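You operate a simulated robot arm through the tools that you are given. There is no shell and no other tool. Be economical: measure what you need, move in short steps, check, and stop when the job is done.

You are at the controls of a simulated robot arm. One attempt, no reset.

TASK
Take the pine block and put it on top of the black folder.

The check looks at the end state, three seconds after you hand in, the way a careful person would. Anything else that was tipped, shoved, dropped, spilled or broken makes it a failure.

THE ROBOT
A 7-joint arm with a two-finger parallel gripper, fixed in place. Base frame: the origin is at the foot of the arm, x ahead of it, y to its left, z up; the work surface is at about z = 0. Units: m, rad, N and s.
With the tool pointing down near the work surface it reaches from about 0.24 to 0.62 m from the base axis. Its first joint turns from -1.152 to 1.152 rad. Payload 2.6 kg.
The tool frame sits at the grasp point between the pads (the TCP): z along the fingers, y along the line on which they close. The tips reach 0.03 m beyond it. The gripper opens to 0.094 m. The fingers are 0.028 m wide and 0.01 m thick; the gripper's body (0.05 by 0.096 m) begins 0.055 m behind the TCP.
Orientation is that of the tool frame in the base frame, as a unit quaternion [x, y, z, w]. With the fingers straight down and closing along the base's y, the tool's x points along the base's -x, its y along +y and its z along -z.

THE INTERFACE
- The arm moves only by the tool nudge_tool. Its argument "motion" is one flat list of numbers, 7 for each row, row after row: the turn, a rotation vector about the tool's x, y, z in rad, then the shift along the tool's x, y, z in m, then the closure, from 0 (fully open) to 1 (shut). In form: [ax, ay, az, tx, ty, tz, grip, ax, ay, az, tx, ty, tz, grip, ...]. A call has 1 to 10 rows; each row is the pose to reach, as a shift and turn from the pose commanded when the call began, along the tool's axes at that moment. Each row takes 0.2 s and may step no farther than 0.05 m and 0.15 rad from the row before; otherwise, or with a gripper value out of range, the whole call is refused. Where a pose cannot be reached the arm comes as near as it can. A force on the tool above 40 N (or 10 N above the force at the start of the call, whichever is more), or a blocked arm, ends the call early, and 0.2 s more pass. The fingers move at their own pace (about 0.072 m/s each) and stop on an object; they squeeze with about 29 N. The grip force told is the motor's: it shows also when the fingers shut on nothing. Time passes only in rows, and 0.2 s behind the last, so rows that repeat a pose let the fingers close. It gives the time, the measured TCP pose, the force on the tool (base axes), the opening and the grip force at its end, in the units of the frame above (readings bear some noise).
- Cameras (640 x 400 px; columns grow to the right, rows downward): "scene" is fixed at [0.0217, 0.4181, 0.5694]; the picture's right is [-0.89, -0.46, 0.00], its down [-0.23, 0.45, -0.86] and it looks along [0.40, -0.76, -0.51] (base axes); focal length 327 px, centre (320, 200). "wrist" rides on the gripper at [0.076, 0.014, -0.103] in the tool frame; the picture's right is [-0.18, 0.98, 0.00], its down [-0.75, -0.14, -0.64] and it looks along [-0.63, -0.12, 0.77] (tool axes); focal length 243 px, centre (320, 200).
- grab_frame(camera): a new picture of that camera. The clock stands still meanwhile.
- point_at(camera, pixels): there is no depth. For up to 12 entries [column, row, z] of the newest picture of that camera ("zoom" is the newest enlarged one), the place [x, y] in the base frame at which the ray of that pixel passes the height z, good to about 0.003 m. The clock stands still meanwhile.
- inspect(camera, box): a new picture of the part [left, top, right, bottom] of that camera's present view, enlarged. The clock stands still meanwhile.
- finish_job(): hands the job in; it is judged then, once.

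Work in short steps. Measure before you move; look again where a grasp or a placing could have gone wrong, and mend it. You have 60 turns and 26 pictures in all, those below and enlarged ones among them. Open the gripper and draw the arm clear of the work before you hand the job in, unless the task says otherwise; then end with one line.

The tools are called by a JSON object that holds its "method" and its "body". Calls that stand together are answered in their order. nudge_tool: Moves the arm, as the interface text tells. Its arguments: {"type":"object","properties":{"motion":{"type":"array"}},"required":["motion"]} The other tools are called the same way: grab_frame (camera) takes a picture; point_at (camera, pixels) gives the place at which the rays of pixels pass given heights; inspect (camera, box) takes an enlarged picture of a part of a camera's view; finish_job () hands the job in.

At the start:

```text
t: 0.0
tool_pos: [0.2538, -0.322, 0.2793]
ee_rot: [0.0, 1.0, 0.0, 0.0]
force: [0.2, -0.4, -0.4]
gripper_width: 0.0941
finger_force: 0.0
```

scene: 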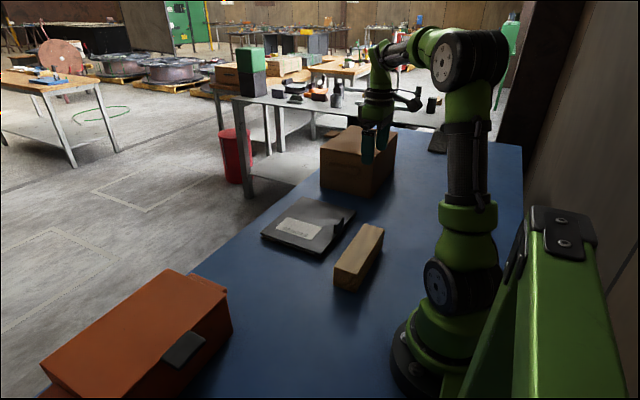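
wrist: 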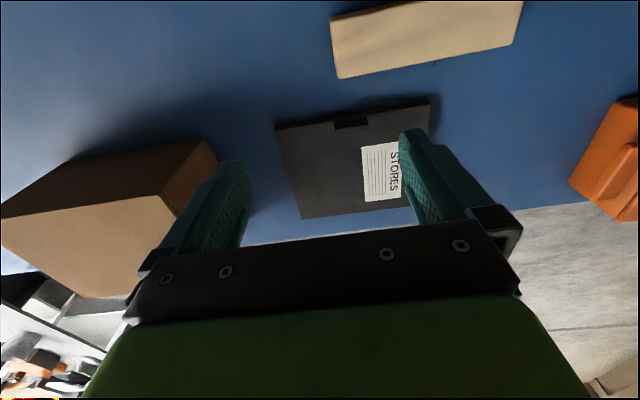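

The pine block is at about (358,257) in the scene view and the folder at about (308,225). I'll enlarge both so I can measure them.

{"method": "inspect", "body": {"camera": "scene", "box": [240, 180, 400, 300]}}

```text
3.33 times, centred on (320, 240) of scene
```

zoom: 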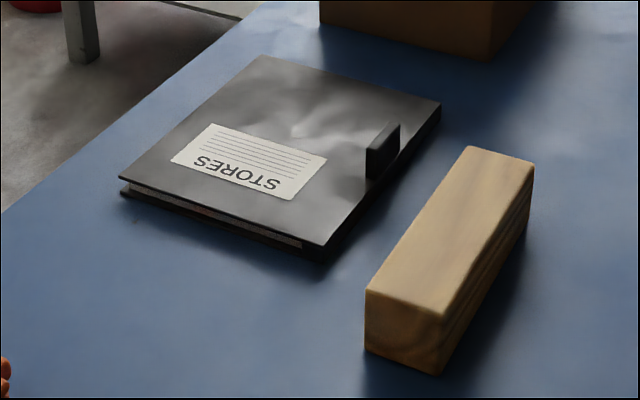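

The zoom shows the block's top corners at (365,290), (443,317), (534,163) and (470,146), and a raised clip on the folder. I'll project these points at candidate heights.

{"method": "point_at", "body": {"camera": "zoom", "pixels": [[365, 350, 0], [437, 375, 0], [528, 222, 0], [365, 290, 0.04], [443, 317, 0.04], [534, 163, 0.04], [470, 146, 0.04], [120, 178, 0.02], [325, 246, 0.02], [441, 103, 0.02], [262, 55, 0.02], [325, 262, 0]]}}

{"method": "point_at", "body": {"camera": "zoom", "pixels": [[365, 290, 0.03], [443, 317, 0.03], [534, 163, 0.03], [470, 146, 0.03], [368, 178, 0.02], [400, 150, 0.02], [366, 150, 0.035], [399, 123, 0.035], [122, 195, 0.0], [366, 150, 0.045], [399, 123, 0.045]]}}

```text
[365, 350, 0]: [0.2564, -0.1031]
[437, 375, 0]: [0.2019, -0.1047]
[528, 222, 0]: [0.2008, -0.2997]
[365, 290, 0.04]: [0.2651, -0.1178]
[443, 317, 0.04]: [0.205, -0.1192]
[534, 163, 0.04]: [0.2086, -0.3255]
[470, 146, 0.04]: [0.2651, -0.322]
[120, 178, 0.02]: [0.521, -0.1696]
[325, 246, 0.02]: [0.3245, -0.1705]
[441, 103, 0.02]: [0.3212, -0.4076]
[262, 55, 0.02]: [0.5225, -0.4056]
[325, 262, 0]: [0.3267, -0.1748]
```

```text
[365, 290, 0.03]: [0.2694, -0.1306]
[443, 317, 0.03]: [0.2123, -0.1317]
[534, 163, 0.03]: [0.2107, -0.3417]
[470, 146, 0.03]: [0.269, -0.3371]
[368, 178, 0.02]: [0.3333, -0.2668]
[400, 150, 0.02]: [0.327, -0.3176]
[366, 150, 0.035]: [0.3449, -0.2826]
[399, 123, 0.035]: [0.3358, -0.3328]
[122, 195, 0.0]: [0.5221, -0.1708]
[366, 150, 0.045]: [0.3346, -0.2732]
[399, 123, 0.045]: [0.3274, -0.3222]
```

The block comes out about 0.057 wide in x, 0.2 long in y and 0.05 high, centred near (0.231,-0.207). The folder spans x 0.32–0.52, y -0.41 to -0.17, top near 0.02, with its clip at x~0.33. I'll enlarge the carton so I know how much clearance I have.

{"method": "inspect", "body": {"camera": "scene", "box": [300, 100, 460, 220]}}

{"method": "point_at", "body": {"camera": "wrist", "pixels": [[340, 78, 0.0], [517, 44, 0.0], [334, 18, 0.05], [275, 130, 0.02], [303, 219, 0.02], [430, 103, 0.02], [335, 128, 0.02], [367, 126, 0.02], [335, 118, 0.03], [367, 114, 0.03], [340, 78, 0.05], [517, 44, 0.05]]}}

```text
3.33 times, centred on (380, 160) of scene
```

zoom: 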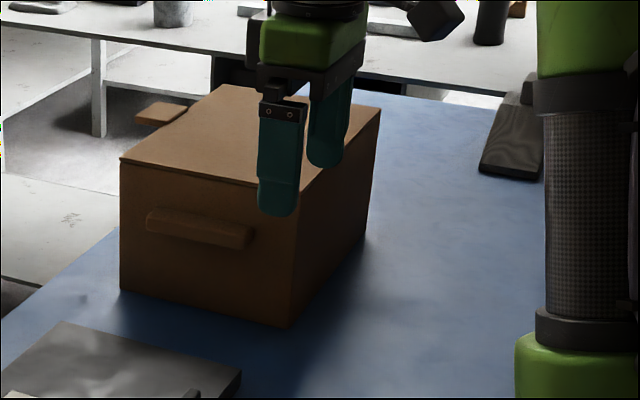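

```text
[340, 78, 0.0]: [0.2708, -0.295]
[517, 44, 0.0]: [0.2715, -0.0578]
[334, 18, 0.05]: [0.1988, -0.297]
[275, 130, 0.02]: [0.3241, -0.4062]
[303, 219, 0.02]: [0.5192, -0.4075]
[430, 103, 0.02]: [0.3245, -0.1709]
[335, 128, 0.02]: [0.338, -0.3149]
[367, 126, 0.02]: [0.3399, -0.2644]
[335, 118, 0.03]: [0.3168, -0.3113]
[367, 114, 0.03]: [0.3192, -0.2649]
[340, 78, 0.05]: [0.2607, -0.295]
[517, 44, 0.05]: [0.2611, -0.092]
```

Now the carton: its base corners in the zoom are (120,290), (290,327) and (365,235), and its top corners are (120,160) and (298,185).

{"method": "point_at", "body": {"camera": "zoom", "pixels": [[120, 290, 0], [290, 327, 0], [365, 235, 0], [120, 160, 0.1], [120, 160, 0.13], [298, 185, 0.13], [380, 110, 0.13], [148, 225, 0.07], [250, 245, 0.07]]}}

```text
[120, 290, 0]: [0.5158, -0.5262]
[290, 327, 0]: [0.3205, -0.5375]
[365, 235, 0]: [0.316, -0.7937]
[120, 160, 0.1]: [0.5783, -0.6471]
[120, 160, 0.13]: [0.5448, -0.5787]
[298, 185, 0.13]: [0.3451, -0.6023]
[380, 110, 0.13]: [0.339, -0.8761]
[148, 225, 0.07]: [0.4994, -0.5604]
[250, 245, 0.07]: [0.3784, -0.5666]
```

The carton's front face is at y≈-0.53 with its top at about 0.15, so it is clear of the work. I'll stay high, turn the tool toward closing along x, and move over the block.

{"method": "nudge_tool", "body": {"motion": [0, 0, 0.14, 0.0024, 0.0122, 0, 0, 0, 0, 0.28, 0.0048, 0.0244, 0, 0, 0, 0, 0.42, 0.0072, 0.0366, 0, 0, 0, 0, 0.56, 0.0096, 0.0488, 0, 0, 0, 0, 0.7, 0.012, 0.061, 0, 0, 0, 0, 0.84, 0.0144, 0.0732, 0, 0, 0, 0, 0.98, 0.0168, 0.0854, 0, 0, 0, 0, 1.12, 0.0192, 0.0976, 0, 0, 0, 0, 1.26, 0.0216, 0.1098, 0, 0, 0, 0, 1.4, 0.024, 0.122, 0, 0]}}

{"method": "nudge_tool", "body": {"motion": [0, 0, 0.0854, 0, 0, 0.02, 0, 0, 0, 0.1708, 0, 0, 0.04, 0, 0, 0, 0.1708, 0, 0, 0.04, 0]}}

{"method": "grab_frame", "body": {"camera": "wrist"}}

```text
t: 2.2
tool_pos: [0.2306, -0.1987, 0.2781]
ee_rot: [0.644, 0.765, 0.0, 0.0]
force: [-0.2, 0.2, -0.1]
gripper_width: 0.094
finger_force: 0.1
```

```text
t: 3.0
tool_pos: [0.2305, -0.1988, 0.2374]
ee_rot: [0.708, 0.706, -0.001, -0.001]
force: [-0.2, -0.1, -0.2]
gripper_width: 0.0939
finger_force: 0.1
```

```text
21 pictures are left
```

wrist: 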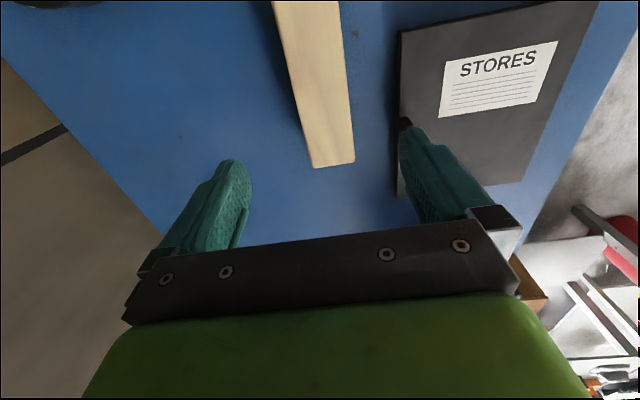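

The block's far end now shows its top corners at (312,168) and (355,162), and the top edges reach (271,2) and (339,2). I'll measure those.

{"method": "point_at", "body": {"camera": "wrist", "pixels": [[312, 168, 0.055], [355, 162, 0.055], [271, 2, 0.055], [339, 2, 0.055], [312, 168, 0.045], [355, 162, 0.045]]}}

```text
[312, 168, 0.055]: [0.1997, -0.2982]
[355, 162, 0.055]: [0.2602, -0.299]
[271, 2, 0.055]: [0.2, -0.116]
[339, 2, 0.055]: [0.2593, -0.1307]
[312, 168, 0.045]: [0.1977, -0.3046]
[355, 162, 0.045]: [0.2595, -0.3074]
```

The block spans x 0.200–0.260, centred at (0.230,-0.199), which puts it right under the TCP and square with it. I'll descend to z≈0.038.

{"method": "nudge_tool", "body": {"motion": [0, 0, 0, 0, 0, 0.035, 0, 0, 0, 0, 0, 0, 0.07, 0, 0, 0, 0, 0, 0, 0.105, 0, 0, 0, 0, 0, 0, 0.14, 0, 0, 0, 0, 0, 0, 0.165, 0, 0, 0, 0, 0, 0, 0.185, 0, 0, 0, 0, 0, 0, 0.2, 0, 0, 0, 0, 0, 0, 0.2, 0]}}

{"method": "grab_frame", "body": {"camera": "scene"}}

```text
t: 4.8
tool_pos: [0.2317, -0.1987, 0.039]
ee_rot: [0.706, 0.708, 0.0, 0.0]
force: [0.2, -0.3, 0.2]
gripper_width: 0.0941
finger_force: 0.1
```

```text
20 pictures are left
```

scene: 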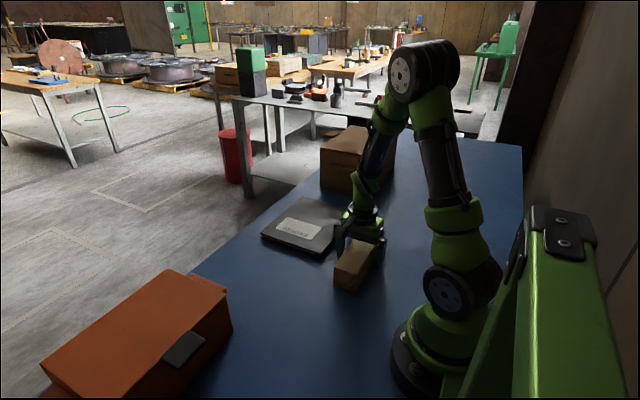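

The fingers straddle the block with no contact force, so I'll close and then lift a little.

{"method": "nudge_tool", "body": {"motion": [0, 0, 0, 0, 0, 0, 1, 0, 0, 0, 0, 0, 0, 1, 0, 0, 0, 0, 0, 0, 1, 0, 0, 0, 0, 0, 0, 1, 0, 0, 0, 0, 0, 0, 1]}}

{"method": "nudge_tool", "body": {"motion": [0, 0, 0, 0, 0, -0.02, 1, 0, 0, 0, 0, 0, -0.05, 1, 0, 0, 0, 0, 0, -0.08, 1, 0, 0, 0, 0, 0, -0.11, 1, 0, 0, 0, 0, 0, -0.12, 1]}}

{"method": "grab_frame", "body": {"camera": "scene"}}

{"method": "grab_frame", "body": {"camera": "wrist"}}

```text
t: 6.0
tool_pos: [0.2311, -0.1989, 0.0389]
ee_rot: [0.708, 0.707, -0.001, 0.0]
force: [0.6, 0.1, -0.3]
gripper_width: 0.0642
finger_force: 28.9
```

```text
t: 7.2
tool_pos: [0.2325, -0.1991, 0.1588]
ee_rot: [0.708, 0.706, 0.0, 0.0]
force: [-0.4, -1.0, -3.7]
gripper_width: 0.0645
finger_force: 28.5
```

```text
19 pictures are left
```

scene: 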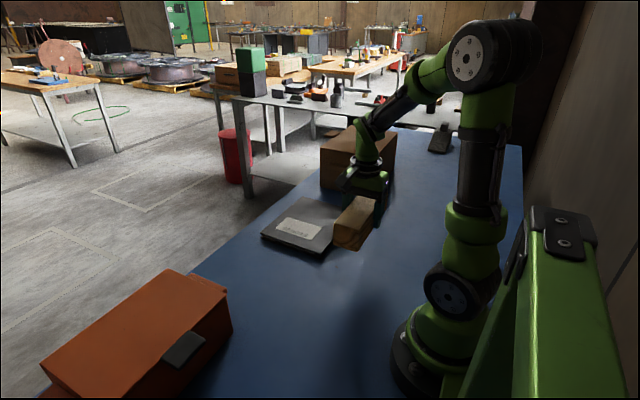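

```text
18 pictures are left
```

wrist: 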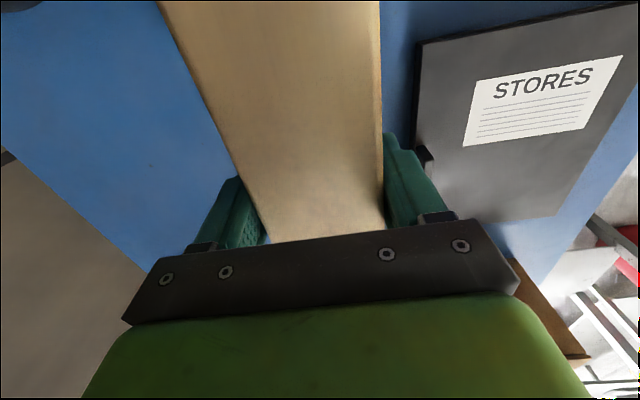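

The block is held level (0.064 wide, about 0.35 kg). The folder centre is at (0.42,-0.288), so I'll carry it at z 0.16 to (0.43,-0.288), clear of the clip.

{"method": "nudge_tool", "body": {"motion": [0, 0, 0, -0.006, 0.012, 0, 1, 0, 0, 0, -0.02, 0.042, 0, 1, 0, 0, 0, -0.034, 0.075, 0, 1, 0, 0, 0, -0.048, 0.108, 0, 1, 0, 0, 0, -0.062, 0.141, 0, 1, 0, 0, 0, -0.076, 0.17, 0, 1, 0, 0, 0, -0.085, 0.188, 0, 1, 0, 0, 0, -0.089, 0.1975, 0, 1, 0, 0, 0, -0.089, 0.1975, 0, 1]}}

{"method": "grab_frame", "body": {"camera": "scene"}}

{"method": "grab_frame", "body": {"camera": "wrist"}}

```text
t: 9.2
tool_pos: [0.4302, -0.2866, 0.1591]
ee_rot: [0.708, 0.707, 0.001, -0.001]
force: [0.5, -0.9, -3.8]
gripper_width: 0.0646
finger_force: 28.7
```

```text
17 pictures are left
```

scene: 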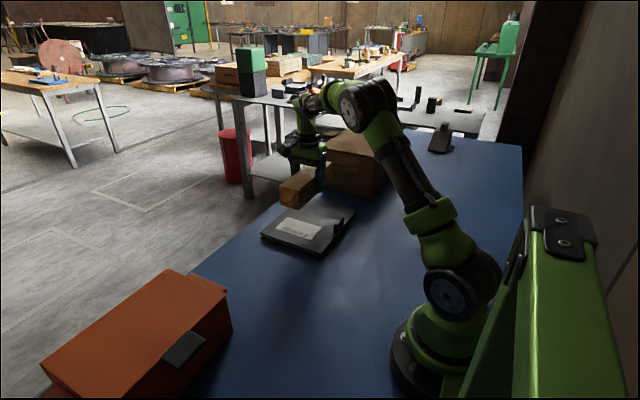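

```text
16 pictures are left
```

wrist: 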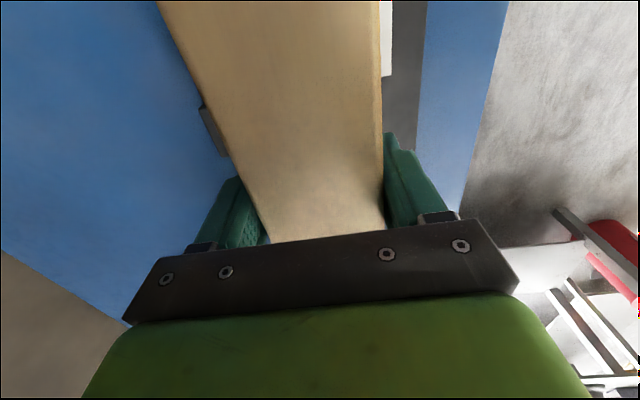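

The block is over the folder, with the clip to its left at about (212,130). I'll lower it to just above the folder, where I expect contact at TCP z≈0.06.

{"method": "nudge_tool", "body": {"motion": [0, 0, 0, 0, 0, 0.02, 1, 0, 0, 0, 0, 0, 0.045, 1, 0, 0, 0, 0, 0, 0.065, 1, 0, 0, 0, 0, 0, 0.08, 1, 0, 0, 0, 0, 0, 0.087, 1, 0, 0, 0, 0, 0, 0.087, 1]}}

{"method": "inspect", "body": {"camera": "scene", "box": [240, 130, 400, 270]}}

```text
t: 10.6
tool_pos: [0.4275, -0.2873, 0.0709]
ee_rot: [0.708, 0.707, 0.0, 0.0]
force: [0.5, 0.0, -3.5]
gripper_width: 0.0645
finger_force: 28.8
```

```text
2.86 times, centred on (320, 200) of scene
```

zoom: 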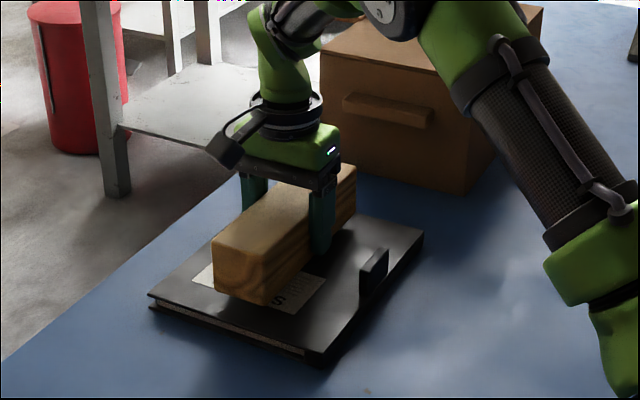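

The block is centred on the folder and clear of the clip. I'll lower it in 2 mm steps and watch for contact.

{"method": "nudge_tool", "body": {"motion": [0, 0, 0, 0, 0, 0.003, 1, 0, 0, 0, 0, 0, 0.005, 1, 0, 0, 0, 0, 0, 0.007, 1, 0, 0, 0, 0, 0, 0.009, 1, 0, 0, 0, 0, 0, 0.009, 1]}}

```text
t: 11.8
tool_pos: [0.427, -0.2889, 0.0622]
ee_rot: [0.707, 0.708, 0.0, 0.0]
force: [-0.7, 0.1, -2.7]
gripper_width: 0.0641
finger_force: 29.6
```

The force is still close to the bare weight, so I'll continue in 1 mm steps.

{"method": "nudge_tool", "body": {"motion": [0, 0, 0, 0, 0, 0.001, 1, 0, 0, 0, 0, 0, 0.002, 1, 0, 0, 0, 0, 0, 0.002, 1]}}

```text
t: 12.6
tool_pos: [0.4285, -0.2875, 0.06]
ee_rot: [0.707, 0.707, 0.0, 0.0]
force: [-0.4, 0.7, -2.7]
gripper_width: 0.0645
finger_force: 30.0
```

Still no clear contact (-2.7 N). I'll go two more millimetres.

{"method": "nudge_tool", "body": {"motion": [0, 0, 0, 0, 0, 0.001, 1, 0, 0, 0, 0, 0, 0.002, 1, 0, 0, 0, 0, 0, 0.002, 1]}}

{"method": "inspect", "body": {"camera": "scene", "box": [270, 170, 350, 230]}}

```text
t: 13.4
tool_pos: [0.4282, -0.2876, 0.0589]
ee_rot: [0.708, 0.706, 0.0, 0.0]
force: [-2.3, 1.3, 4.9]
gripper_width: 0.0641
finger_force: 28.9
```

```text
6.67 times, centred on (310, 200) of scene
```

zoom: 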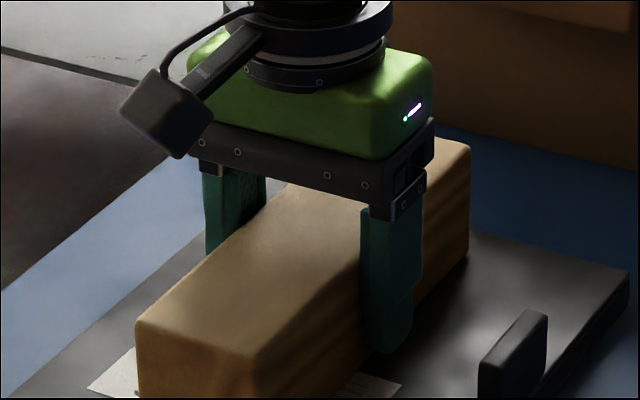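

The force has turned to +4.9 N, so the block is resting on the folder. I'll open, let it settle, and go straight up.

{"method": "nudge_tool", "body": {"motion": [0, 0, 0, 0, 0, 0, 0.2, 0, 0, 0, 0, 0, 0, 0.05, 0, 0, 0, 0, 0, 0, 0.05, 0, 0, 0, 0, 0, 0, 0.05]}}

{"method": "nudge_tool", "body": {"motion": [0, 0, 0, 0, 0, -0.015, 0.05, 0, 0, 0, 0, 0, -0.04, 0.05, 0, 0, 0, 0, 0, -0.08, 0.05, 0, 0, 0, 0, 0, -0.12, 0.05, 0, 0, 0, 0, 0, -0.16, 0, 0, 0, 0, 0, 0, -0.18, 0]}}

{"method": "inspect", "body": {"camera": "scene", "box": [240, 130, 400, 270]}}

{"method": "grab_frame", "body": {"camera": "wrist"}}

```text
t: 14.4
tool_pos: [0.4278, -0.2871, 0.0589]
ee_rot: [0.707, 0.707, 0.0, 0.001]
force: [0.1, 0.4, -0.3]
gripper_width: 0.0893
finger_force: 0.2
```

```text
t: 15.8
tool_pos: [0.428, -0.2878, 0.238]
ee_rot: [0.707, 0.707, 0.0, 0.0]
force: [0.2, 0.1, -0.1]
gripper_width: 0.094
finger_force: 0.2
```

```text
2.86 times, centred on (320, 200) of scene
```

zoom: 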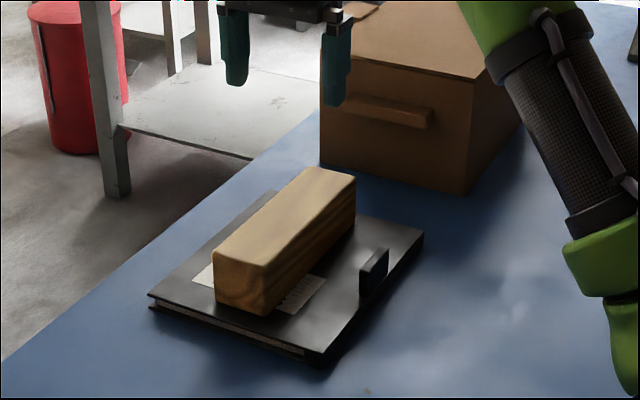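

```text
12 pictures are left
```

wrist: 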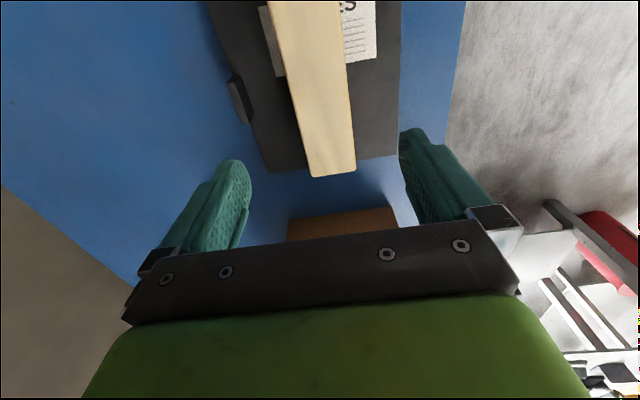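

The block lies flat on the folder, the folder and clip haven't moved, and the open gripper is well clear above. I'm handing in.

{"method": "finish_job", "body": {}}

```text
The job is handed in.
```

The pine block is resting flat on top of the black folder, nothing else was disturbed, and the open gripper is clear above it.
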